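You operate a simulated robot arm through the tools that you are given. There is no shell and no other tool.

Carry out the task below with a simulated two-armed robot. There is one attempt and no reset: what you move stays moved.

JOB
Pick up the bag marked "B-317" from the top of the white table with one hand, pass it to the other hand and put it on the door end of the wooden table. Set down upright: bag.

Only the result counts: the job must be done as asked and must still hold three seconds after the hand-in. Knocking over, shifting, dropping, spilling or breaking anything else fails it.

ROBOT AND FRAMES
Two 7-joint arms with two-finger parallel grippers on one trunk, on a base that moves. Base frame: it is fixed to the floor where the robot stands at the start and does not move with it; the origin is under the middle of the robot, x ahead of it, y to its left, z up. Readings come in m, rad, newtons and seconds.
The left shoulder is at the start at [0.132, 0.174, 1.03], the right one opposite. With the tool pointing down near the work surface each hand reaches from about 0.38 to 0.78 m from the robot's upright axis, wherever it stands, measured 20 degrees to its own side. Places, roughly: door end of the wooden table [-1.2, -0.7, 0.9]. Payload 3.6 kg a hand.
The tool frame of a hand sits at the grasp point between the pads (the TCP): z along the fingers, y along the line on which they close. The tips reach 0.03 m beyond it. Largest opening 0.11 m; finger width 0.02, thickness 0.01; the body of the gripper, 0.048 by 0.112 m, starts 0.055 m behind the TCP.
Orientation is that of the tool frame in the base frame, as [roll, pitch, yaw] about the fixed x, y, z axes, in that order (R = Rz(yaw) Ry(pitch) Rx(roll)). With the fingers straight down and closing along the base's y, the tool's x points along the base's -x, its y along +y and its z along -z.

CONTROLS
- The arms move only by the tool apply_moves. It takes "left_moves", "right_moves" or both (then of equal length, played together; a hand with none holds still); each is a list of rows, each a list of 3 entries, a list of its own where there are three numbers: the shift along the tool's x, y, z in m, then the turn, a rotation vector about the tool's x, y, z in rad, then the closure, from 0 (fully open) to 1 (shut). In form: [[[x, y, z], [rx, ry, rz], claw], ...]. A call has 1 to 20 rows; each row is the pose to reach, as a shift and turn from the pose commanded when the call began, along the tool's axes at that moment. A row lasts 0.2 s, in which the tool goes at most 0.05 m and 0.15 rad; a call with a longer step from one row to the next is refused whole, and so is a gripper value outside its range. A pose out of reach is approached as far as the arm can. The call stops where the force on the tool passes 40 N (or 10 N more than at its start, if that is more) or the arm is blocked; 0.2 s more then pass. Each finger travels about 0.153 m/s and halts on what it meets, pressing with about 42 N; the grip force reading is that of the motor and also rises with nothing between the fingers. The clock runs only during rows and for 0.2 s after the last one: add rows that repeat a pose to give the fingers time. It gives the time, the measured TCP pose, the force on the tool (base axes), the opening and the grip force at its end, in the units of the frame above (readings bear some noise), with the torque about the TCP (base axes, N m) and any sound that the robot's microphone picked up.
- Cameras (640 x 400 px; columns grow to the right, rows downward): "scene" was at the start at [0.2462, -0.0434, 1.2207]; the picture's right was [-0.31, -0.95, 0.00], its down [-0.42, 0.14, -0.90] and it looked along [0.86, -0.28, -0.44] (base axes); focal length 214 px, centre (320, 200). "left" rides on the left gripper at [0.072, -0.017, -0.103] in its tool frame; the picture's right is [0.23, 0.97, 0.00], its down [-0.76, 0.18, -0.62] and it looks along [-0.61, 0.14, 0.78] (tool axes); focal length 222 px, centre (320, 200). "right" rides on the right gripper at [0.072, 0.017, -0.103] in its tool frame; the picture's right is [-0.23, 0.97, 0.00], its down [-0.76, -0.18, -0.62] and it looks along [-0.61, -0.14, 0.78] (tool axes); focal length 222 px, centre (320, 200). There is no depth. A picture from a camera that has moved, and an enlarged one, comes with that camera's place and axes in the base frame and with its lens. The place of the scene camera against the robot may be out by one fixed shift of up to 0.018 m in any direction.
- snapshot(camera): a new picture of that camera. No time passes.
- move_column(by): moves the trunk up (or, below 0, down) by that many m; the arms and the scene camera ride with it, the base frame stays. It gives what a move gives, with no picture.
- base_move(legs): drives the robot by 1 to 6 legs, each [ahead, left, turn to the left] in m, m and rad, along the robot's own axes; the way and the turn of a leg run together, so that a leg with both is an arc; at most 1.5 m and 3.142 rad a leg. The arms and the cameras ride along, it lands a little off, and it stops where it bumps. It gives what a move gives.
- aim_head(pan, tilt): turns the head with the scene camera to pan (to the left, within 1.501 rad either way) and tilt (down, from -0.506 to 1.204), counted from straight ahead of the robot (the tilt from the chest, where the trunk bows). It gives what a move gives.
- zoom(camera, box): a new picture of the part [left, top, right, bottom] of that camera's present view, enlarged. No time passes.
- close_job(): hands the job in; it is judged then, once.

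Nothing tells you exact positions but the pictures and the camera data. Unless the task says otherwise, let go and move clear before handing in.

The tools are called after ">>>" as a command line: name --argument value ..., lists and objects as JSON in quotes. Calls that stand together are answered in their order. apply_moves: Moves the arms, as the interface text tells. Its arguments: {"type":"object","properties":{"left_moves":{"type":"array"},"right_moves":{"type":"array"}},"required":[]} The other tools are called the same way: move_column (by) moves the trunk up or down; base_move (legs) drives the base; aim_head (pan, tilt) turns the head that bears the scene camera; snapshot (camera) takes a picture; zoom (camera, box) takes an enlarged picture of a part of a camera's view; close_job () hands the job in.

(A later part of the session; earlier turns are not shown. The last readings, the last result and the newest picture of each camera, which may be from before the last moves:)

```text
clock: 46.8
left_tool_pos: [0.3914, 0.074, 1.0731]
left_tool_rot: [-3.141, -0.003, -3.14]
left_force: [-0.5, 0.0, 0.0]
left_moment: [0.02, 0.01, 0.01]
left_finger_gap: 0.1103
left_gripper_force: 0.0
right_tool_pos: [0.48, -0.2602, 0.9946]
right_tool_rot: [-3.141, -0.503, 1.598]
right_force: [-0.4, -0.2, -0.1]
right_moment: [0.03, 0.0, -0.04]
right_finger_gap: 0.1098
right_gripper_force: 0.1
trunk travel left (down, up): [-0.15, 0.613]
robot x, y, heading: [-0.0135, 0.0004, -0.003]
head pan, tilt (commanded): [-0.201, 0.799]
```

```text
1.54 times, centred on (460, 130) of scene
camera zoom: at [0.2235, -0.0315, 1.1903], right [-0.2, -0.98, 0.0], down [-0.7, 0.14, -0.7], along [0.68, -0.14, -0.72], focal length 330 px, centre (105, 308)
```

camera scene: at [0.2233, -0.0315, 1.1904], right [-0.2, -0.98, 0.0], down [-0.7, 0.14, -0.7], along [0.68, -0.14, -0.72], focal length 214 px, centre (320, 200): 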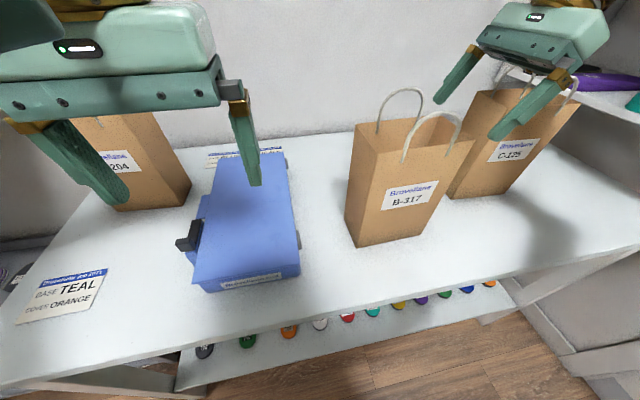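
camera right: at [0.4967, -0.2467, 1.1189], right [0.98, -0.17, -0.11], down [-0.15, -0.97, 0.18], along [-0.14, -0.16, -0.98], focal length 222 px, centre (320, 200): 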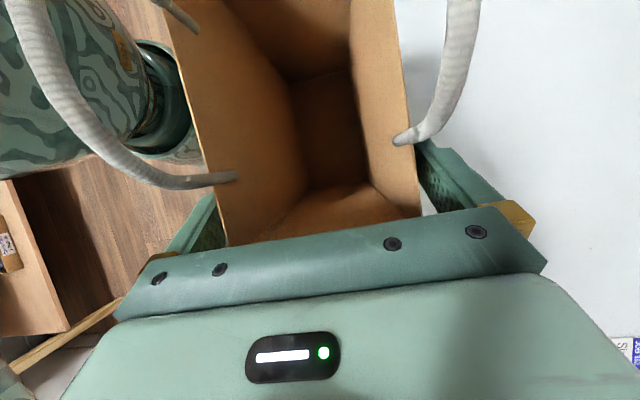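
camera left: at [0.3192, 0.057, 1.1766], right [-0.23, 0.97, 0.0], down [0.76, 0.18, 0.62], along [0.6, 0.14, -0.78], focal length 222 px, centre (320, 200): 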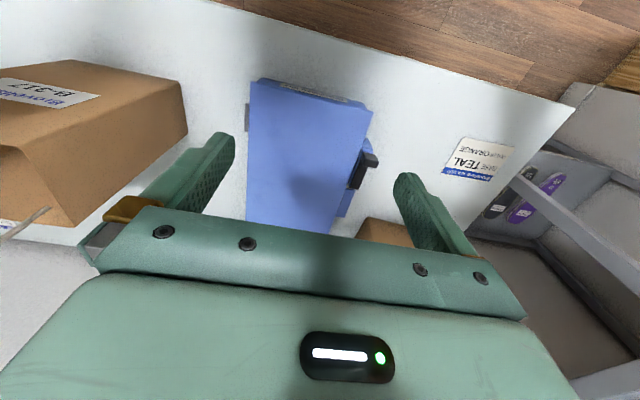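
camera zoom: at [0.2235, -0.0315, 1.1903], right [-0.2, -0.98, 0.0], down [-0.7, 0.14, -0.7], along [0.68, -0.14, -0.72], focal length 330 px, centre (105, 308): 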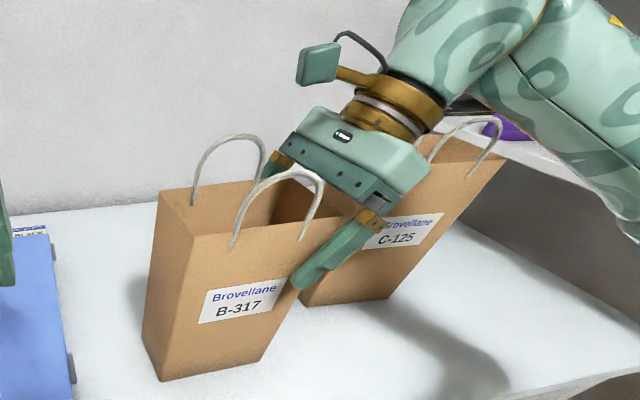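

The fingers straddle the bag about 3.5 cm below the rim, outside the handle legs. I close gradually, watching gap and grip force.

>>> apply_moves --right_moves '[[[0, 0, 0], [0, 0, 0], 0.2], [[0, 0, 0], [0, 0, 0], 0.25], [[0, 0, 0], [0, 0, 0], 0.3], [[0, 0, 0], [0, 0, 0], 0.3]]'

>>> snapshot --camera "right"

```text
clock: 47.8
left_tool_pos: [0.3911, 0.0727, 1.0734]
left_tool_rot: [-3.14, -0.002, -3.139]
left_force: [0.0, 0.0, 0.2]
left_moment: [-0.04, 0.01, 0.03]
left_finger_gap: 0.1101
left_gripper_force: 0.1
right_tool_pos: [0.4799, -0.261, 0.9948]
right_tool_rot: [-3.138, -0.501, 1.598]
right_force: [-0.3, 0.2, 0.8]
right_moment: [-0.02, 0.01, 0.04]
right_finger_gap: 0.0844
right_gripper_force: 42.0
trunk travel left (down, up): [-0.15, 0.613]
robot x, y, heading: [-0.0149, -0.0039, -0.002]
head pan, tilt (commanded): [-0.201, 0.799]
```

```text
taken
camera right: at [0.4969, -0.2469, 1.119], right [0.98, -0.17, -0.11], down [-0.15, -0.97, 0.18], along [-0.14, -0.16, -0.98], focal length 222 px, centre (320, 200)
```

right: 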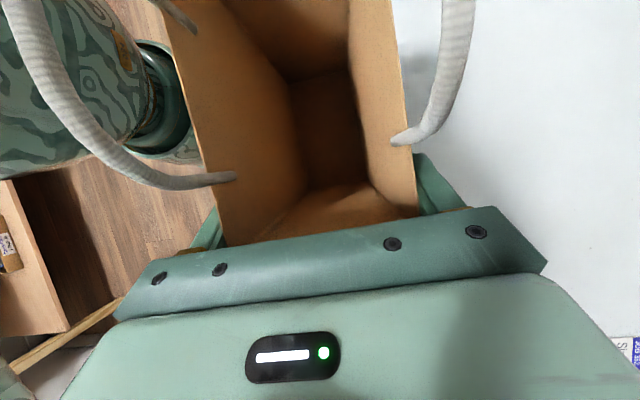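

The grip holds at 0.0844 m gap with 42 N. I lift slowly by 2 cm, then to 6 cm, and check weight and tilt.

>>> apply_moves --right_moves '[[[0, 0, 0], [0, 0, 0], 0.5], [[0.0048, 0, -0.0088], [0, 0, 0], 0.5], [[0.0096, 0, -0.0176], [0, 0, 0], 0.5], [[0.0192, 0, -0.0351], [0, 0, 0], 0.5], [[0.0287, 0, -0.0527], [0, 0, 0], 0.5], [[0.0287, 0, -0.0527], [0, 0, 0], 0.5]]'

>>> snapshot --camera "right"

>>> snapshot --camera "scene"

```text
clock: 49.2
left_tool_pos: [0.3913, 0.0739, 1.0735]
left_tool_rot: [-3.141, -0.001, -3.141]
left_force: [-0.8, 0.2, 0.3]
left_moment: [0.01, -0.02, 0.02]
left_finger_gap: 0.1099
left_gripper_force: 0.0
right_tool_pos: [0.4813, -0.2613, 1.0531]
right_tool_rot: [-3.139, -0.502, 1.599]
right_force: [-0.1, -0.1, -1.3]
right_moment: [-0.02, -0.02, -0.01]
right_finger_gap: 0.0846
right_gripper_force: 41.9
trunk travel left (down, up): [-0.15, 0.613]
robot x, y, heading: [-0.0179, 0.002, -0.003]
head pan, tilt (commanded): [-0.201, 0.799]
```

```text
taken
camera right: at [0.498, -0.2471, 1.1771], right [0.98, -0.17, -0.11], down [-0.15, -0.97, 0.18], along [-0.14, -0.16, -0.98], focal length 222 px, centre (320, 200)
```

right: 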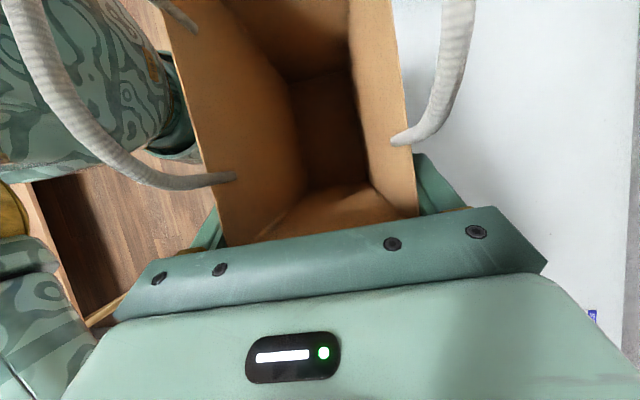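

```text
taken
camera scene: at [0.2237, -0.0316, 1.1903], right [-0.2, -0.98, 0.0], down [-0.7, 0.14, -0.7], along [0.68, -0.14, -0.72], focal length 214 px, centre (320, 200)
```

scene: 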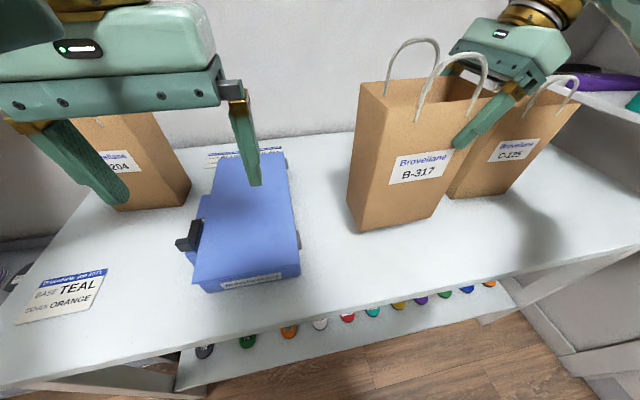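

The bag is lifted cleanly (about 1.5–2 N), with no slip or rotation in the wrist view. I raise it another 4 cm and back the base away from the white table to do the handover in free space.

>>> apply_moves --right_moves '[[[0.0096, 0, -0.0176], [0, 0, 0], 0.5], [[0.0192, 0, -0.0351], [0, 0, 0], 0.5], [[0.0192, 0, -0.0351], [0, 0, 0], 0.5]]'

>>> base_move --legs '[[-0.4, 0, 0]]'

>>> snapshot --camera "scene"

>>> snapshot --camera "right"

```text
clock: 50.0
left_tool_pos: [0.3911, 0.0732, 1.0735]
left_tool_rot: [-3.14, 0.0, -3.138]
left_force: [-0.8, 1.3, -0.4]
left_moment: [-0.02, -0.01, -0.02]
left_finger_gap: 0.1099
left_gripper_force: 0.1
right_tool_pos: [0.4819, -0.2621, 1.0922]
right_tool_rot: [-3.14, -0.5, 1.599]
right_force: [0.5, -0.4, 0.0]
right_moment: [0.01, 0.03, -0.01]
right_finger_gap: 0.0846
right_gripper_force: 41.9
trunk travel left (down, up): [-0.15, 0.613]
robot x, y, heading: [-0.0128, -0.0003, -0.001]
head pan, tilt (commanded): [-0.201, 0.799]
```

```text
clock: 52.5
left_tool_pos: [-0.0124, 0.074, 1.0748]
left_tool_rot: [-3.139, -0.003, -3.138]
left_force: [-0.2, -0.1, 0.0]
left_moment: [-0.01, -0.01, 0.01]
left_finger_gap: 0.11
left_gripper_force: 0.1
right_tool_pos: [0.0781, -0.2601, 1.0914]
right_tool_rot: [-3.14, -0.503, 1.603]
right_force: [-0.1, -0.1, -1.0]
right_moment: [-0.06, -0.04, 0.02]
right_finger_gap: 0.0844
right_gripper_force: 42.0
trunk travel left (down, up): [-0.15, 0.613]
robot x, y, heading: [-0.4183, 0.0008, 0.007]
head pan, tilt (commanded): [-0.201, 0.799]
```

```text
taken
camera scene: at [-0.18, -0.0316, 1.1905], right [-0.2, -0.98, 0.0], down [-0.7, 0.14, -0.7], along [0.68, -0.14, -0.72], focal length 214 px, centre (320, 200)
```

scene: 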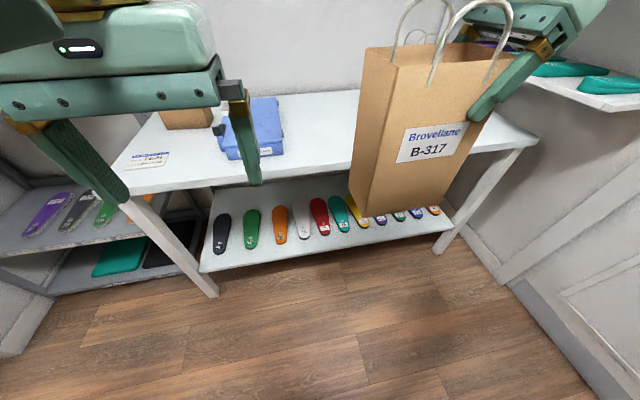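

```text
taken
camera right: at [0.0948, -0.2468, 1.2169], right [0.98, -0.17, -0.11], down [-0.15, -0.97, 0.18], along [-0.14, -0.16, -0.98], focal length 222 px, centre (320, 200)
```

right: 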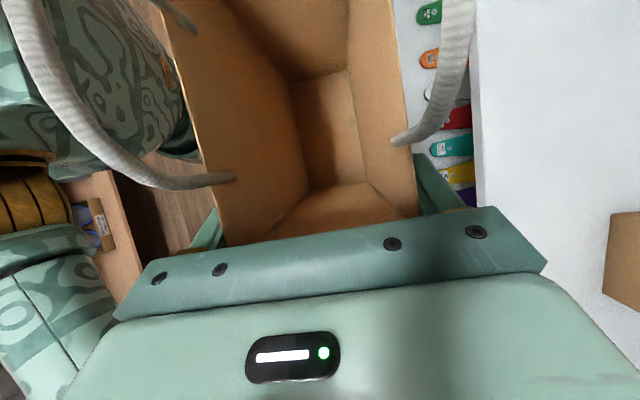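

The bag is secure in the right hand over open floor. Now I move the left hand out to the left and rotate it to mirror the right hand (closing along x).

>>> apply_moves --left_moves '[[[-0.005, 0.0189, -0.0042], [0, 0, -0.1333], 0], [[-0.01, 0.0378, -0.0083], [0, 0, -0.2665], 0], [[-0.015, 0.0568, -0.0125], [0, 0, -0.3998], 0], [[-0.02, 0.0757, -0.0167], [0, 0, -0.533], 0], [[-0.025, 0.0946, -0.0208], [0, 0, -0.6663], 0], [[-0.03, 0.1135, -0.025], [0, 0, -0.7995], 0], [[-0.035, 0.1324, -0.0292], [0, 0, -0.9328], 0], [[-0.04, 0.1513, -0.0333], [0, 0, -1.066], 0], [[-0.045, 0.1703, -0.0375], [0, 0, -1.1993], 0], [[-0.05, 0.1892, -0.0417], [0, 0, -1.3325], 0], [[-0.055, 0.2081, -0.0458], [0, 0, -1.4658], 0], [[-0.06, 0.227, -0.05], [0, 0, -1.599], 0], [[-0.06, 0.227, -0.05], [0, 0, -1.599], 0]]'

>>> apply_moves --left_moves '[[[0, 0, 0], [0, 0.14, 0], 0], [[0, 0, 0], [0, 0.28, 0], 0], [[0, 0, 0], [0, 0.42, 0], 0], [[0, 0, 0], [0, 0.56, 0], 0], [[0, 0, 0], [0, 0.7, 0], 0], [[0, 0, 0], [0, 0.7, 0], 0]]'

>>> snapshot --camera "left"

>>> snapshot --camera "scene"

```text
clock: 55.3
left_tool_pos: [0.0469, 0.302, 1.1235]
left_tool_rot: [3.14, 0.0, -1.535]
left_force: [0.2, 0.4, -0.1]
left_moment: [0.0, 0.01, -0.03]
left_finger_gap: 0.1101
left_gripper_force: 0.1
right_tool_pos: [0.0781, -0.2611, 1.0918]
right_tool_rot: [-3.142, -0.5, 1.602]
right_force: [-0.2, -0.8, 0.4]
right_moment: [-0.02, 0.0, -0.01]
right_finger_gap: 0.0842
right_gripper_force: 41.5
trunk travel left (down, up): [-0.15, 0.613]
robot x, y, heading: [-0.4173, -0.0006, 0.003]
head pan, tilt (commanded): [-0.201, 0.799]
```

```text
clock: 56.7
left_tool_pos: [0.0476, 0.3018, 1.1239]
left_tool_rot: [3.139, -0.703, -1.538]
left_force: [0.3, -0.1, 0.1]
left_moment: [-0.01, -0.02, -0.04]
left_finger_gap: 0.1101
left_gripper_force: 0.0
right_tool_pos: [0.0801, -0.2607, 1.0931]
right_tool_rot: [-3.14, -0.501, 1.601]
right_force: [0.0, 0.6, -0.4]
right_moment: [-0.04, 0.02, 0.01]
right_finger_gap: 0.0844
right_gripper_force: 41.8
trunk travel left (down, up): [-0.15, 0.613]
robot x, y, heading: [-0.4174, 0.0002, 0.006]
head pan, tilt (commanded): [-0.201, 0.799]
```

```text
taken
camera left: at [0.063, 0.3138, 1.2489], right [-0.97, -0.2, 0.15], down [-0.21, 0.98, -0.02], along [-0.14, -0.05, -0.99], focal length 222 px, centre (320, 200)
```

left: 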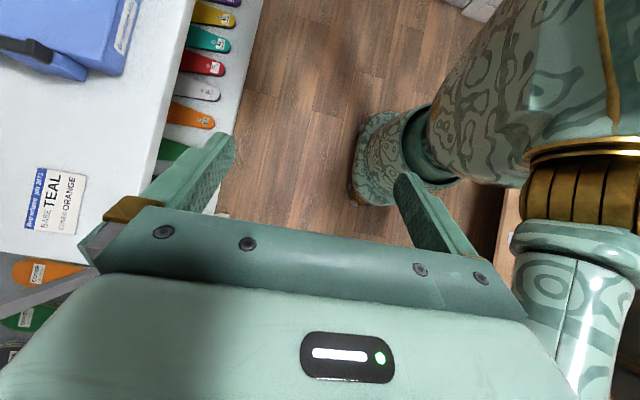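

```text
taken
camera scene: at [-0.1794, -0.0317, 1.1903], right [-0.2, -0.98, 0.0], down [-0.7, 0.14, -0.7], along [0.68, -0.14, -0.72], focal length 214 px, centre (320, 200)
```

scene: 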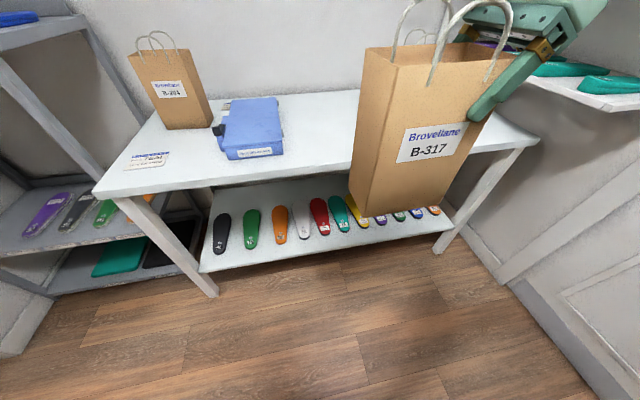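

Left hand is ready at the left, tilted 0.7 rad inward. I bring the bag to the robot's centreline with the right hand.

>>> apply_moves --right_moves '[[[0.0351, 0.0012, 0.0192], [0, 0, 0], 0.5], [[0.0702, 0.0024, 0.0383], [0, 0, 0], 0.5], [[0.1054, 0.0036, 0.0575], [0, 0, 0], 0.5], [[0.1405, 0.0048, 0.0766], [0, 0, 0], 0.5], [[0.1756, 0.006, 0.0958], [0, 0, 0], 0.5], [[0.1756, 0.006, 0.0958], [0, 0, 0], 0.5]]'

>>> aim_head --pan 0.0 --tilt 0.6

>>> snapshot --camera "scene"

>>> snapshot --camera "left"

>>> snapshot --camera "right"

```text
clock: 58.1
left_tool_pos: [0.0464, 0.3009, 1.1244]
left_tool_rot: [3.139, -0.702, -1.538]
left_force: [-0.5, 0.4, 0.0]
left_moment: [-0.01, -0.01, 0.01]
left_finger_gap: 0.1099
left_gripper_force: 0.0
right_tool_pos: [0.0794, -0.0576, 1.0922]
right_tool_rot: [-3.139, -0.501, 1.6]
right_force: [-0.8, -0.8, -0.1]
right_moment: [-0.03, -0.04, 0.01]
right_finger_gap: 0.0845
right_gripper_force: 41.6
trunk travel left (down, up): [-0.15, 0.613]
robot x, y, heading: [-0.416, -0.0001, 0.001]
head pan, tilt (commanded): [-0.201, 0.799]
```

```text
clock: 58.8
left_tool_pos: [0.0467, 0.3015, 1.123]
left_tool_rot: [3.139, -0.701, -1.537]
left_force: [0.3, -0.5, 0.6]
left_moment: [0.01, -0.03, -0.01]
left_finger_gap: 0.1099
left_gripper_force: 0.0
right_tool_pos: [0.0789, -0.058, 1.0915]
right_tool_rot: [-3.139, -0.5, 1.603]
right_force: [0.1, -0.4, -0.5]
right_moment: [-0.02, -0.01, 0.03]
right_finger_gap: 0.0843
right_gripper_force: 42.5
trunk travel left (down, up): [-0.15, 0.613]
robot x, y, heading: [-0.4179, -0.0024, 0.004]
head pan, tilt (commanded): [0.0, 0.6]
```

```text
taken
camera scene: at [-0.17, -0.0153, 1.2071], right [0.0, -1.0, 0.0], down [-0.57, 0.0, -0.82], along [0.82, 0.0, -0.57], focal length 214 px, centre (320, 200)
```

scene: 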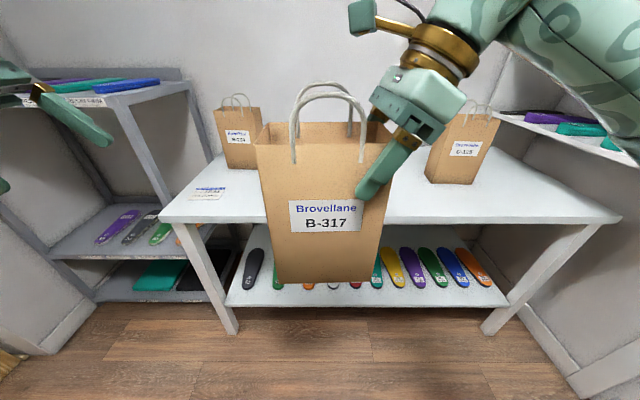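

```text
taken
camera left: at [0.0632, 0.3139, 1.2487], right [-0.97, -0.21, 0.15], down [-0.21, 0.98, -0.01], along [-0.14, -0.05, -0.99], focal length 222 px, centre (320, 200)
```

left: 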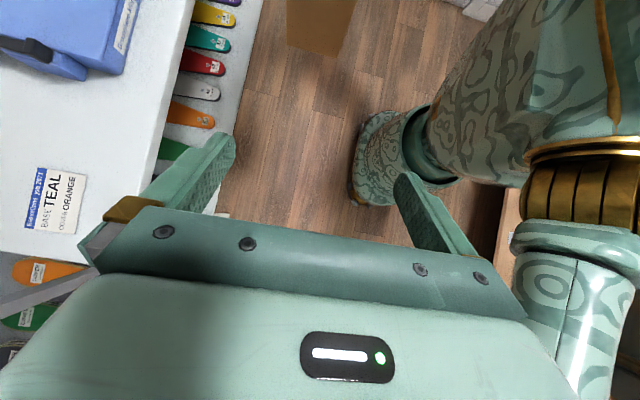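

```text
taken
camera right: at [0.0958, -0.0444, 1.2162], right [0.98, -0.17, -0.11], down [-0.15, -0.97, 0.18], along [-0.14, -0.16, -0.98], focal length 222 px, centre (320, 200)
```

right: 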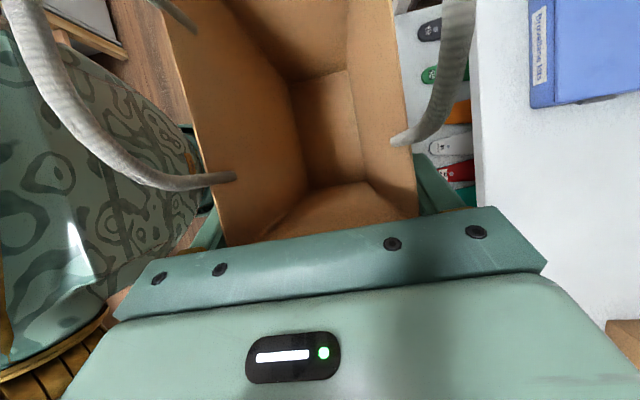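

The bag hangs upright at about (0.078, −0.006) with its rim at z≈1.1245. I bring the left hand to a pre-grasp point above the bag's left edge.

>>> apply_moves --left_moves '[[[0.035, -0.0041, 0.0144], [0, 0, 0], 0], [[0.07, -0.0083, 0.0287], [0, 0, 0], 0], [[0.1049, -0.0124, 0.0431], [0, 0, 0], 0], [[0.1399, -0.0166, 0.0574], [0, 0, 0], 0], [[0.1749, -0.0207, 0.0718], [0, 0, 0], 0], [[0.1749, -0.0207, 0.0718], [0, 0, 0], 0]]'

>>> snapshot --camera "left"

>>> snapshot --camera "scene"

```text
clock: 60.2
left_tool_pos: [0.0722, 0.121, 1.1785]
left_tool_rot: [3.14, -0.701, -1.535]
left_force: [0.6, 0.1, 0.4]
left_moment: [0.03, 0.01, 0.0]
left_finger_gap: 0.1101
left_gripper_force: 0.0
right_tool_pos: [0.0795, -0.0579, 1.0912]
right_tool_rot: [-3.139, -0.501, 1.602]
right_force: [0.1, 0.6, -1.9]
right_moment: [-0.06, -0.02, 0.05]
right_finger_gap: 0.0845
right_gripper_force: 41.6
trunk travel left (down, up): [-0.15, 0.613]
robot x, y, heading: [-0.4162, -0.0031, 0.002]
head pan, tilt (commanded): [0.0, 0.6]
```

```text
taken
camera left: at [0.0894, 0.1324, 1.3048], right [-0.97, -0.21, 0.15], down [-0.21, 0.98, -0.02], along [-0.14, -0.05, -0.99], focal length 222 px, centre (320, 200)
```

left: 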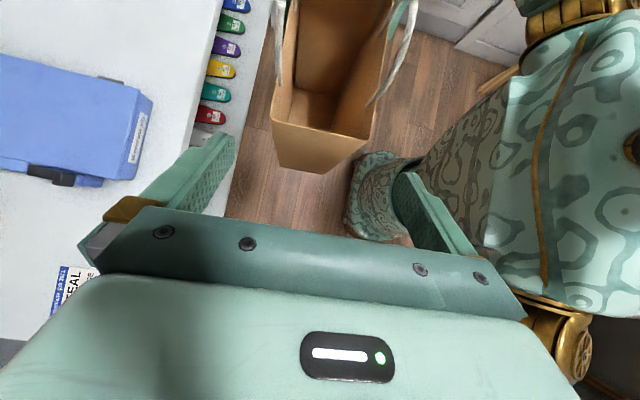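

```text
taken
camera scene: at [-0.17, -0.0148, 1.2072], right [0.0, -1.0, 0.0], down [-0.57, 0.0, -0.82], along [0.82, 0.0, -0.57], focal length 214 px, centre (320, 200)
```

scene: 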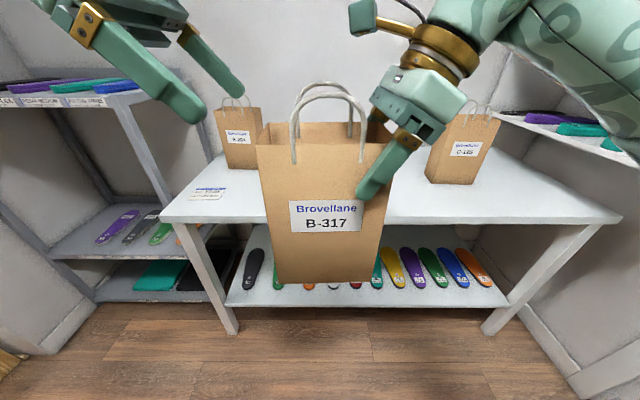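

The rim of the bag's left side is centred between the left fingers. I advance along the finger axis in two stages.

>>> apply_moves --left_moves '[[[0.0005, -0.0004, 0.025], [0, 0, 0], 0], [[0.0009, -0.0007, 0.05], [0, 0, 0], 0], [[0.0009, -0.0007, 0.075], [0, 0, 0], 0], [[0.0009, -0.0007, 0.075], [0, 0, 0], 0]]'

>>> snapshot --camera "left"

>>> snapshot --camera "scene"

```text
clock: 61.2
left_tool_pos: [0.0771, 0.0729, 1.1257]
left_tool_rot: [3.141, -0.701, -1.537]
left_force: [0.1, -0.7, 0.5]
left_moment: [0.01, -0.01, 0.0]
left_finger_gap: 0.1097
left_gripper_force: 0.1
right_tool_pos: [0.0791, -0.0592, 1.0925]
right_tool_rot: [-3.14, -0.5, 1.602]
right_force: [0.1, -0.4, -1.0]
right_moment: [-0.02, -0.01, 0.02]
right_finger_gap: 0.0842
right_gripper_force: 42.1
trunk travel left (down, up): [-0.15, 0.613]
robot x, y, heading: [-0.416, 0.0001, 0.004]
head pan, tilt (commanded): [0.0, 0.6]
```

```text
taken
camera left: at [0.0933, 0.0851, 1.2514], right [-0.97, -0.21, 0.15], down [-0.21, 0.98, -0.02], along [-0.14, -0.05, -0.99], focal length 222 px, centre (320, 200)
```

left: 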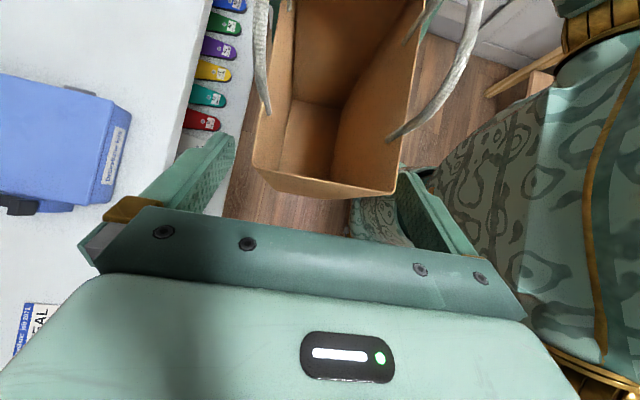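

```text
taken
camera scene: at [-0.1702, -0.0152, 1.2072], right [0.0, -1.0, 0.0], down [-0.57, 0.0, -0.82], along [0.82, 0.0, -0.57], focal length 214 px, centre (320, 200)
```

scene: 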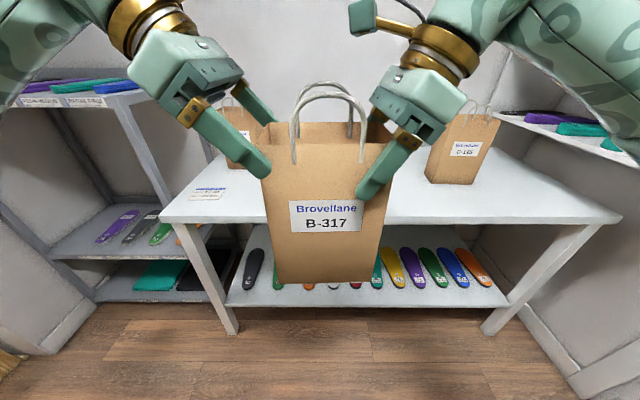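

Alignment is close; I shift the left hand 2–3 mm toward −x and advance the last 4.5 cm.

>>> apply_moves --left_moves '[[[0, 0.0025, 0.0], [0, 0, 0], 0], [[-0.0008, 0.0025, 0.02], [0, 0, 0], 0], [[-0.0015, 0.0025, 0.042], [0, 0, 0], 0], [[-0.0015, 0.0025, 0.042], [0, 0, 0], 0]]'

>>> snapshot --camera "left"

>>> snapshot --camera "scene"

```text
clock: 62.2
left_tool_pos: [0.0746, 0.0465, 1.0915]
left_tool_rot: [3.14, -0.703, -1.536]
left_force: [-0.2, 1.0, 0.0]
left_moment: [0.01, 0.02, -0.03]
left_finger_gap: 0.1099
left_gripper_force: 0.1
right_tool_pos: [0.0797, -0.058, 1.0918]
right_tool_rot: [-3.14, -0.501, 1.602]
right_force: [0.5, -0.5, -1.2]
right_moment: [0.0, 0.0, 0.0]
right_finger_gap: 0.0845
right_gripper_force: 41.7
trunk travel left (down, up): [-0.15, 0.613]
robot x, y, heading: [-0.4189, -0.0039, -0.0]
head pan, tilt (commanded): [0.0, 0.6]
```

```text
taken
camera left: at [0.0915, 0.0595, 1.2173], right [-0.97, -0.21, 0.15], down [-0.21, 0.98, -0.01], along [-0.14, -0.05, -0.99], focal length 222 px, centre (320, 200)
```

left: 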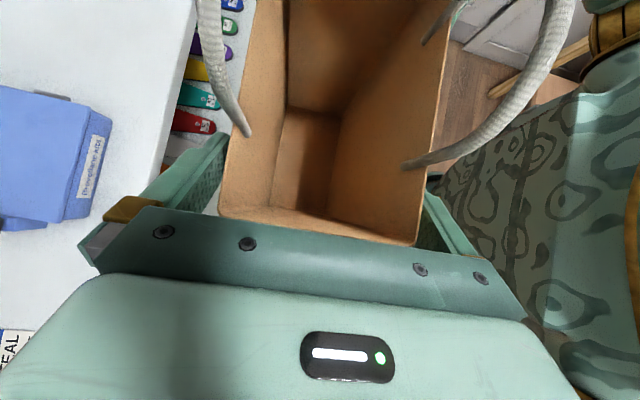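

```text
taken
camera scene: at [-0.17, -0.0153, 1.2072], right [0.0, -1.0, 0.0], down [-0.57, 0.0, -0.82], along [0.82, 0.0, -0.57], focal length 214 px, centre (320, 200)
```

scene: 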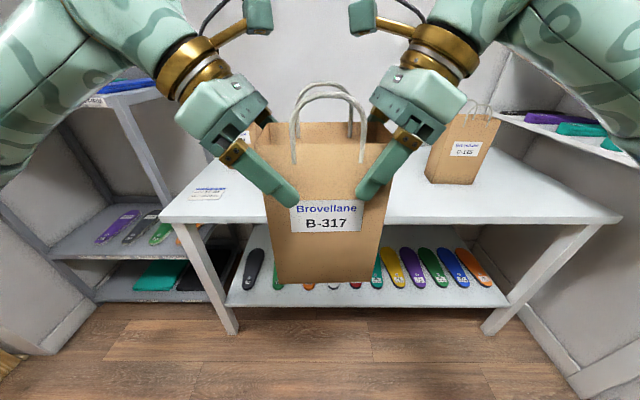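

Both hands straddle the bag with good clearance between them. I close the left gripper while the right still holds.

>>> apply_moves --left_moves '[[[0, 0, 0], [0, 0, 0], 0.15], [[0, 0, 0], [0, 0, 0], 0.22], [[0, 0, 0], [0, 0, 0], 0.3], [[0, 0, 0], [0, 0, 0], 0.5], [[0, 0, 0], [0, 0, 0], 0.5]]'

>>> snapshot --camera "left"

>>> snapshot --camera "scene"

```text
clock: 63.4
left_tool_pos: [0.0765, 0.0479, 1.0928]
left_tool_rot: [3.139, -0.701, -1.536]
left_force: [5.1, 1.1, -1.0]
left_moment: [0.09, -0.12, 0.04]
left_finger_gap: 0.0843
left_gripper_force: 42.1
right_tool_pos: [0.0797, -0.0585, 1.0925]
right_tool_rot: [-3.14, -0.501, 1.602]
right_force: [-6.0, -0.8, 1.5]
right_moment: [0.04, 0.15, 0.54]
right_finger_gap: 0.0845
right_gripper_force: 41.6
trunk travel left (down, up): [-0.15, 0.613]
robot x, y, heading: [-0.4157, -0.0035, 0.007]
head pan, tilt (commanded): [0.0, 0.6]
```

```text
taken
camera left: at [0.0918, 0.0596, 1.2174], right [-0.97, -0.21, 0.15], down [-0.21, 0.98, -0.01], along [-0.14, -0.05, -0.99], focal length 222 px, centre (320, 200)
```

left: 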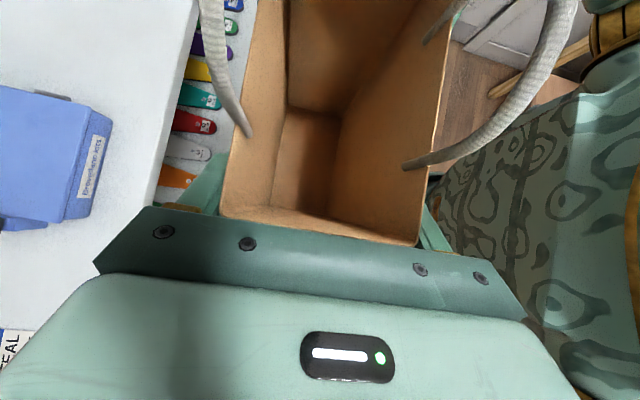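

```text
taken
camera scene: at [-0.1699, -0.0153, 1.2072], right [0.0, -1.0, 0.0], down [-0.57, 0.0, -0.82], along [0.82, 0.0, -0.57], focal length 214 px, centre (320, 200)
```

scene: 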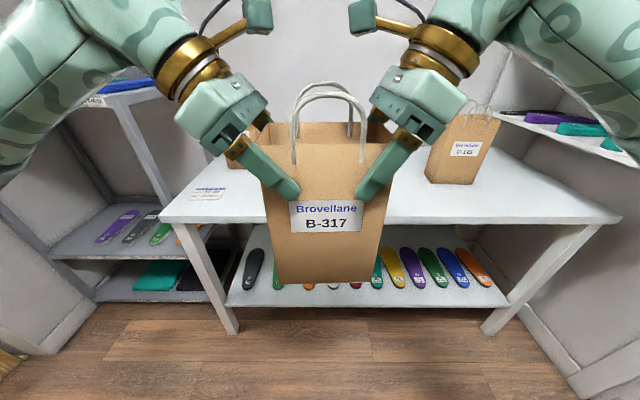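

Both hands now hold the bag firmly (both gaps 0.084 m, 42 N). I open the right hand and check that the left alone holds the bag before retracting.

>>> apply_moves --right_moves '[[[0, 0, 0], [0, 0, 0], 0.2], [[0, 0, 0], [0, 0, 0], 0.1], [[0, 0, 0], [0, 0, 0], 0.0], [[0, 0, 0], [0, 0, 0], 0.0]]'

>>> snapshot --camera "left"

>>> snapshot --camera "right"

>>> snapshot --camera "scene"

```text
clock: 64.4
left_tool_pos: [0.0749, 0.0484, 1.0916]
left_tool_rot: [-3.141, -0.701, -1.537]
left_force: [-0.6, 0.1, 1.2]
left_moment: [-0.01, -0.02, -0.02]
left_finger_gap: 0.0841
left_gripper_force: 42.4
right_tool_pos: [0.0805, -0.0576, 1.0924]
right_tool_rot: [-3.14, -0.502, 1.603]
right_force: [-0.1, -0.2, 0.7]
right_moment: [0.0, -0.01, -0.04]
right_finger_gap: 0.1102
right_gripper_force: 0.1
trunk travel left (down, up): [-0.15, 0.613]
robot x, y, heading: [-0.4177, -0.0045, 0.007]
head pan, tilt (commanded): [0.0, 0.6]
```

```text
taken
camera left: at [0.0915, 0.0595, 1.2175], right [-0.97, -0.21, 0.15], down [-0.21, 0.98, -0.01], along [-0.14, -0.05, -0.99], focal length 222 px, centre (320, 200)
```

left: 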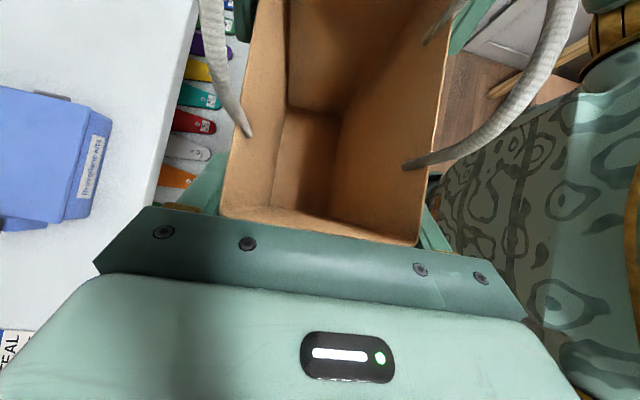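

```text
taken
camera right: at [0.0959, -0.0446, 1.2162], right [0.98, -0.17, -0.11], down [-0.15, -0.97, 0.18], along [-0.14, -0.16, -0.98], focal length 222 px, centre (320, 200)
```

right: 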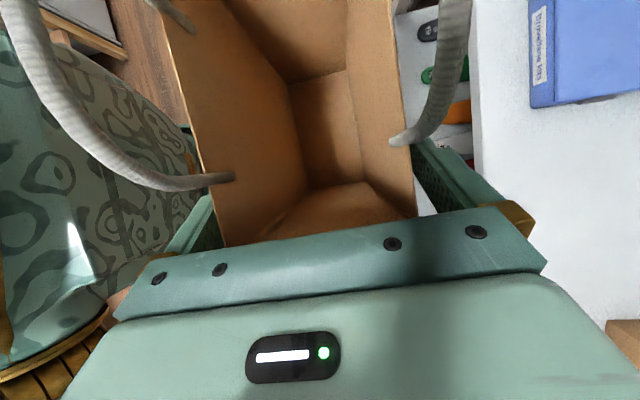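

```text
taken
camera scene: at [-0.1699, -0.0153, 1.2072], right [0.0, -1.0, 0.0], down [-0.57, 0.0, -0.82], along [0.82, 0.0, -0.57], focal length 214 px, centre (320, 200)
```

scene: 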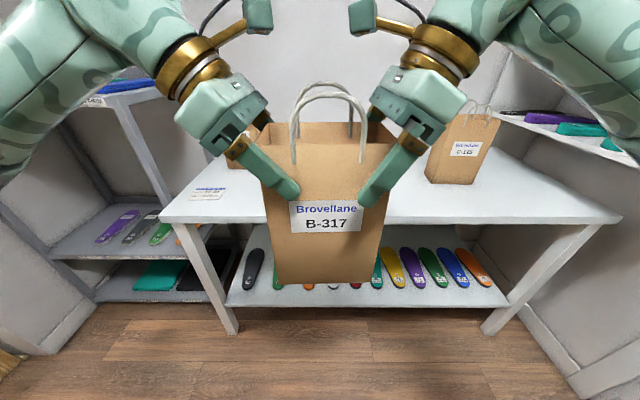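

The left hand alone holds the bag, unchanged in view. I retract the right hand along its finger axis, then out to the right.

>>> apply_moves --right_moves '[[[0, 0, -0.02], [0, 0, 0], 0], [[0, 0, -0.05], [0, 0, 0], 0], [[0, 0, -0.09], [0, 0, 0], 0], [[0, 0, -0.13], [0, 0, 0], 0], [[-0.035, 0, -0.149], [0, 0, 0], 0], [[-0.07, 0, -0.168], [0, 0, 0], 0], [[-0.105, 0, -0.187], [0, 0, 0], 0], [[-0.105, 0, -0.187], [0, 0, 0], 0]]'

>>> snapshot --camera "scene"

>>> snapshot --camera "left"

```text
clock: 66.2
left_tool_pos: [0.0753, 0.0492, 1.092]
left_tool_rot: [3.141, -0.701, -1.536]
left_force: [0.7, 0.1, -0.3]
left_moment: [-0.04, -0.02, 0.03]
left_finger_gap: 0.0844
left_gripper_force: 42.0
right_tool_pos: [0.083, -0.2457, 1.2043]
right_tool_rot: [-3.139, -0.503, 1.603]
right_force: [0.4, 0.2, 0.6]
right_moment: [0.0, 0.0, -0.01]
right_finger_gap: 0.1097
right_gripper_force: 0.1
trunk travel left (down, up): [-0.15, 0.613]
robot x, y, heading: [-0.4146, -0.0012, 0.009]
head pan, tilt (commanded): [0.0, 0.6]
```

```text
taken
camera scene: at [-0.1698, -0.0149, 1.2071], right [0.0, -1.0, 0.0], down [-0.57, 0.0, -0.82], along [0.82, 0.0, -0.57], focal length 214 px, centre (320, 200)
```

scene: 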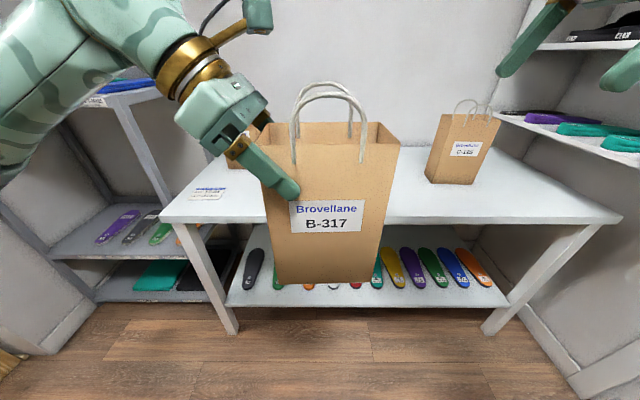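

```text
taken
camera left: at [0.0917, 0.06, 1.2174], right [-0.97, -0.21, 0.15], down [-0.21, 0.98, -0.01], along [-0.14, -0.05, -0.99], focal length 222 px, centre (320, 200)
```

left: 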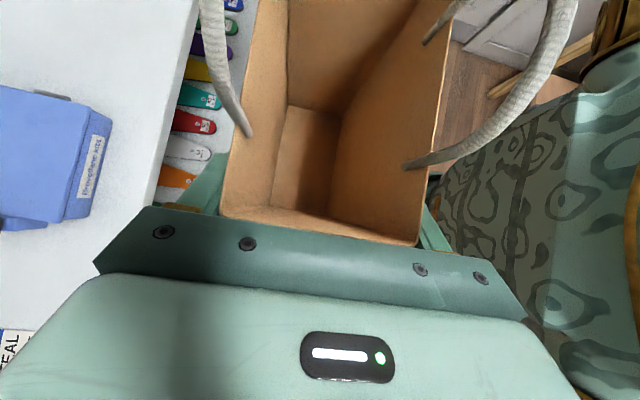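

The bag is now held by the left hand only. I check my base footprint and elbow spread with the head tilted down before planning the drive to the wooden table.

>>> move_column --by 0.1

>>> aim_head --pan 0.9 --tilt 0.9

>>> snapshot --camera "scene"

>>> aim_head --pan -0.9 --tilt 0.9

>>> snapshot --camera "scene"

```text
clock: 67.6
left_tool_pos: [0.0742, 0.0469, 1.1913]
left_tool_rot: [3.137, -0.702, -1.535]
left_force: [0.1, 0.7, -0.6]
left_moment: [0.0, 0.06, 0.02]
left_finger_gap: 0.0839
left_gripper_force: 42.2
right_tool_pos: [0.0855, -0.2428, 1.3039]
right_tool_rot: [-3.139, -0.5, 1.599]
right_force: [0.0, 0.9, 0.7]
right_moment: [-0.02, -0.02, 0.0]
right_finger_gap: 0.1099
right_gripper_force: 0.0
trunk travel left (down, up): [-0.25, 0.513]
robot x, y, heading: [-0.4201, 0.0054, 0.007]
head pan, tilt (commanded): [0.0, 0.6]
```

```text
clock: 68.8
left_tool_pos: [0.0737, 0.0472, 1.1913]
left_tool_rot: [3.14, -0.701, -1.537]
left_force: [0.1, 0.5, 0.2]
left_moment: [0.02, 0.01, 0.04]
left_finger_gap: 0.0842
left_gripper_force: 42.2
right_tool_pos: [0.0851, -0.2427, 1.3057]
right_tool_rot: [-3.14, -0.5, 1.602]
right_force: [0.4, -0.7, -0.9]
right_moment: [0.0, 0.0, 0.0]
right_finger_gap: 0.1097
right_gripper_force: 0.1
trunk travel left (down, up): [-0.25, 0.513]
robot x, y, heading: [-0.4167, -0.0011, 0.005]
head pan, tilt (commanded): [0.901, 0.901]
```

```text
taken
camera scene: at [-0.2656, 0.0434, 1.287], right [0.79, -0.62, 0.0], down [-0.49, -0.62, -0.62], along [0.38, 0.49, -0.78], focal length 214 px, centre (320, 200)
```

scene: 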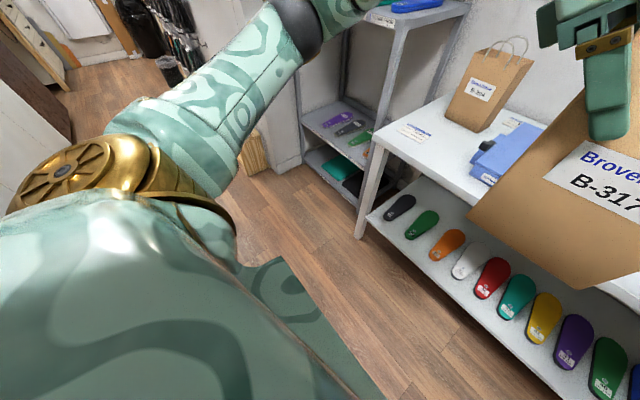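

```text
clock: 70.6
left_tool_pos: [0.0736, 0.0483, 1.1909]
left_tool_rot: [3.139, -0.702, -1.539]
left_force: [-0.2, 0.5, 0.4]
left_moment: [0.01, 0.01, -0.01]
left_finger_gap: 0.0844
left_gripper_force: 42.1
right_tool_pos: [0.0845, -0.2426, 1.3063]
right_tool_rot: [-3.14, -0.501, 1.602]
right_force: [-0.5, -0.6, -0.3]
right_moment: [-0.03, 0.03, 0.01]
right_finger_gap: 0.11
right_gripper_force: 0.0
trunk travel left (down, up): [-0.25, 0.513]
robot x, y, heading: [-0.4176, -0.003, 0.004]
head pan, tilt (commanded): [-0.901, 0.901]
```

```text
taken
camera scene: at [-0.2652, -0.0749, 1.287], right [-0.78, -0.62, 0.0], down [-0.49, 0.61, -0.62], along [0.39, -0.49, -0.78], focal length 214 px, centre (320, 200)
```

scene: 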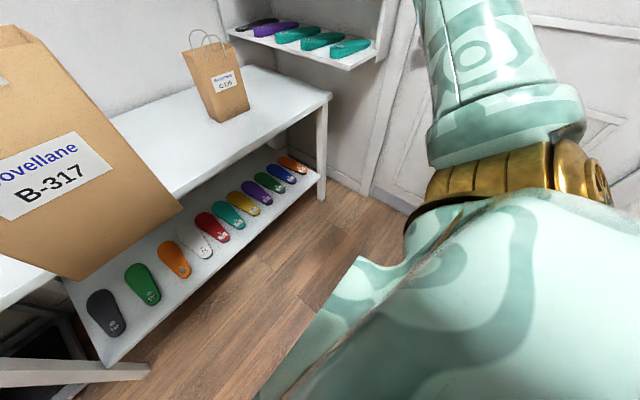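

My hull reaches about 0.2–0.24 m forward and the left elbow about 0.5 m sideways, so I must keep clear of the door wall (y≈−1.16). I shift the bag a bit forward and to my left so I can stand further from the wall, and look at the elbow again.

>>> apply_moves --left_moves '[[[-0.0287, -0.0113, -0.0243], [0, 0, 0], 0.5], [[-0.0575, -0.0226, -0.0486], [0, 0, 0], 0.5], [[-0.0862, -0.0338, -0.0729], [0, 0, 0], 0.5], [[-0.115, -0.0451, -0.0972], [0, 0, 0], 0.5], [[-0.1437, -0.0564, -0.1215], [0, 0, 0], 0.5], [[-0.1437, -0.0564, -0.1215], [0, 0, 0], 0.5]]'

>>> aim_head --pan 0.9 --tilt 0.6

>>> snapshot --camera "scene"

>>> snapshot --camera "left"

```text
clock: 72.0
left_tool_pos: [0.1254, 0.2358, 1.1908]
left_tool_rot: [3.141, -0.699, -1.538]
left_force: [-0.7, 0.3, 0.1]
left_moment: [0.06, 0.0, -0.02]
left_finger_gap: 0.0843
left_gripper_force: 42.2
right_tool_pos: [0.085, -0.2425, 1.3057]
right_tool_rot: [-3.139, -0.501, 1.602]
right_force: [0.7, 0.5, -0.2]
right_moment: [0.02, -0.01, 0.01]
right_finger_gap: 0.1101
right_gripper_force: 0.1
trunk travel left (down, up): [-0.25, 0.513]
robot x, y, heading: [-0.4188, -0.0024, -0.001]
head pan, tilt (commanded): [-0.901, 0.901]
```

```text
clock: 73.8
left_tool_pos: [0.1251, 0.2362, 1.1922]
left_tool_rot: [3.139, -0.702, -1.538]
left_force: [-0.4, 0.4, -0.6]
left_moment: [0.04, 0.01, 0.0]
left_finger_gap: 0.0842
left_gripper_force: 42.4
right_tool_pos: [0.0844, -0.2422, 1.3063]
right_tool_rot: [-3.14, -0.503, 1.602]
right_force: [-0.2, 0.7, 0.2]
right_moment: [0.05, -0.02, -0.02]
right_finger_gap: 0.1101
right_gripper_force: 0.0
trunk travel left (down, up): [-0.25, 0.513]
robot x, y, heading: [-0.4168, 0.0009, 0.007]
head pan, tilt (commanded): [0.901, 0.6]
```

```text
taken
camera scene: at [-0.2576, 0.0536, 1.3118], right [0.79, -0.62, 0.0], down [-0.35, -0.44, -0.82], along [0.51, 0.65, -0.57], focal length 214 px, centre (320, 200)
```

scene: 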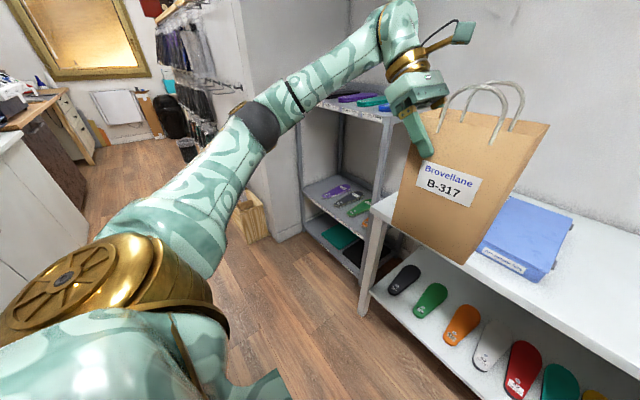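

```text
taken
camera left: at [0.1421, 0.248, 1.3169], right [-0.97, -0.21, 0.15], down [-0.21, 0.98, -0.01], along [-0.14, -0.05, -0.99], focal length 222 px, centre (320, 200)
```

left: 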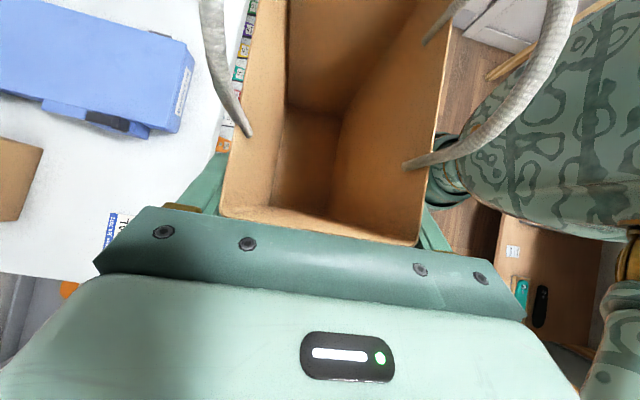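

The elbow reaches about 0.5 m to my left, so standing at y≈−0.5 leaves margin to the door wall. I now turn around to the right, with the bag bottom at z≈1.0, well above all table items.

>>> base_move --legs '[[0, 0, -1.57]]'

>>> snapshot --camera "left"

>>> base_move --legs '[[0, 0, -1.57]]'

>>> aim_head --pan 0.3 --tilt 0.5

>>> snapshot --camera "scene"

>>> snapshot --camera "left"

```text
clock: 78.0
left_tool_pos: [-0.1803, -0.5445, 1.1924]
left_tool_rot: [3.14, -0.702, -3.106]
left_force: [-0.2, 0.4, -0.7]
left_moment: [-0.03, -0.03, 0.0]
left_finger_gap: 0.0551
left_gripper_force: 0.1
right_tool_pos: [-0.6578, -0.5032, 1.3059]
right_tool_rot: [-3.141, -0.501, 0.033]
right_force: [0.0, -0.5, 0.4]
right_moment: [-0.01, -0.01, 0.0]
right_finger_gap: 0.1101
right_gripper_force: 0.0
trunk travel left (down, up): [-0.25, 0.513]
robot x, y, heading: [-0.4188, -0.0042, -1.569]
head pan, tilt (commanded): [0.901, 0.6]
```

```text
taken
camera left: at [-0.168, -0.5605, 1.317], right [-0.21, 0.97, 0.15], down [0.98, 0.21, -0.01], along [-0.05, 0.14, -0.99], focal length 222 px, centre (320, 200)
```

left: 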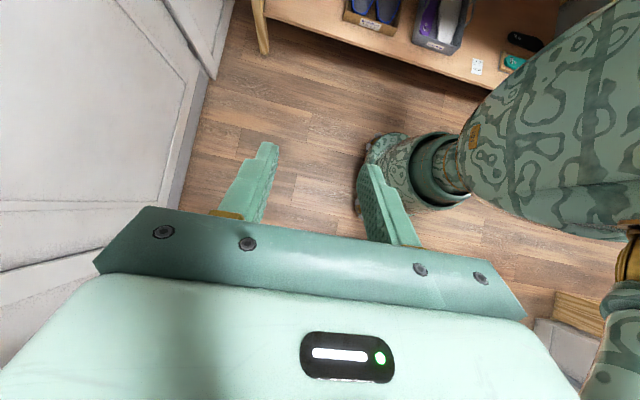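

```text
clock: 82.3
left_tool_pos: [-0.9682, -0.2225, 1.1918]
left_tool_rot: [3.14, -0.702, 1.576]
left_force: [0.2, 0.2, -0.5]
left_moment: [-0.01, -0.01, 0.01]
left_finger_gap: 0.0547
left_gripper_force: 0.1
right_tool_pos: [-0.9125, 0.2538, 1.3062]
right_tool_rot: [-3.139, -0.503, -1.57]
right_force: [0.4, -0.1, 0.6]
right_moment: [-0.01, 0.03, 0.01]
right_finger_gap: 0.1102
right_gripper_force: 0.2
trunk travel left (down, up): [-0.25, 0.513]
robot x, y, heading: [-0.4172, 0.0016, 3.116]
head pan, tilt (commanded): [0.901, 0.6]
```

```text
clock: 83.3
left_tool_pos: [-0.9669, -0.2233, 1.1915]
left_tool_rot: [3.14, -0.701, 1.577]
left_force: [-0.2, -0.6, -0.5]
left_moment: [0.0, 0.01, -0.02]
left_finger_gap: 0.0553
left_gripper_force: 0.1
right_tool_pos: [-0.9118, 0.2531, 1.3053]
right_tool_rot: [-3.14, -0.503, -1.569]
right_force: [0.0, 0.5, -0.4]
right_moment: [-0.02, 0.03, 0.0]
right_finger_gap: 0.11
right_gripper_force: 0.1
trunk travel left (down, up): [-0.25, 0.513]
robot x, y, heading: [-0.4197, -0.0031, 3.116]
head pan, tilt (commanded): [0.3, 0.499]
```

```text
taken
camera scene: at [-0.6034, -0.0384, 1.3209], right [-0.27, 0.96, 0.0], down [0.46, 0.13, -0.88], along [-0.84, -0.24, -0.48], focal length 214 px, centre (320, 200)
```

scene: 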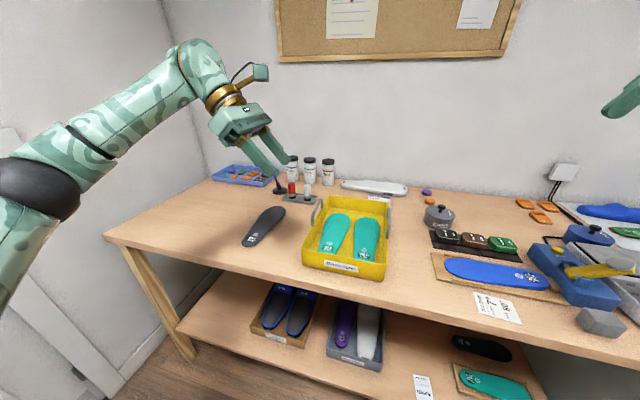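

```text
taken
camera left: at [-0.9843, -0.2339, 1.317], right [0.97, 0.18, 0.15], down [0.18, -0.98, -0.01], along [0.14, 0.04, -0.99], focal length 222 px, centre (320, 200)
```

left: 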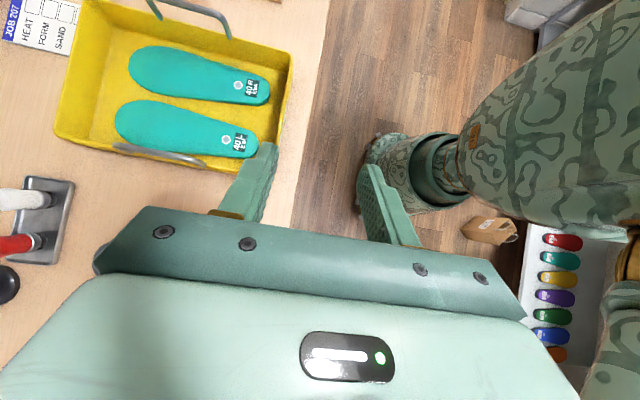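

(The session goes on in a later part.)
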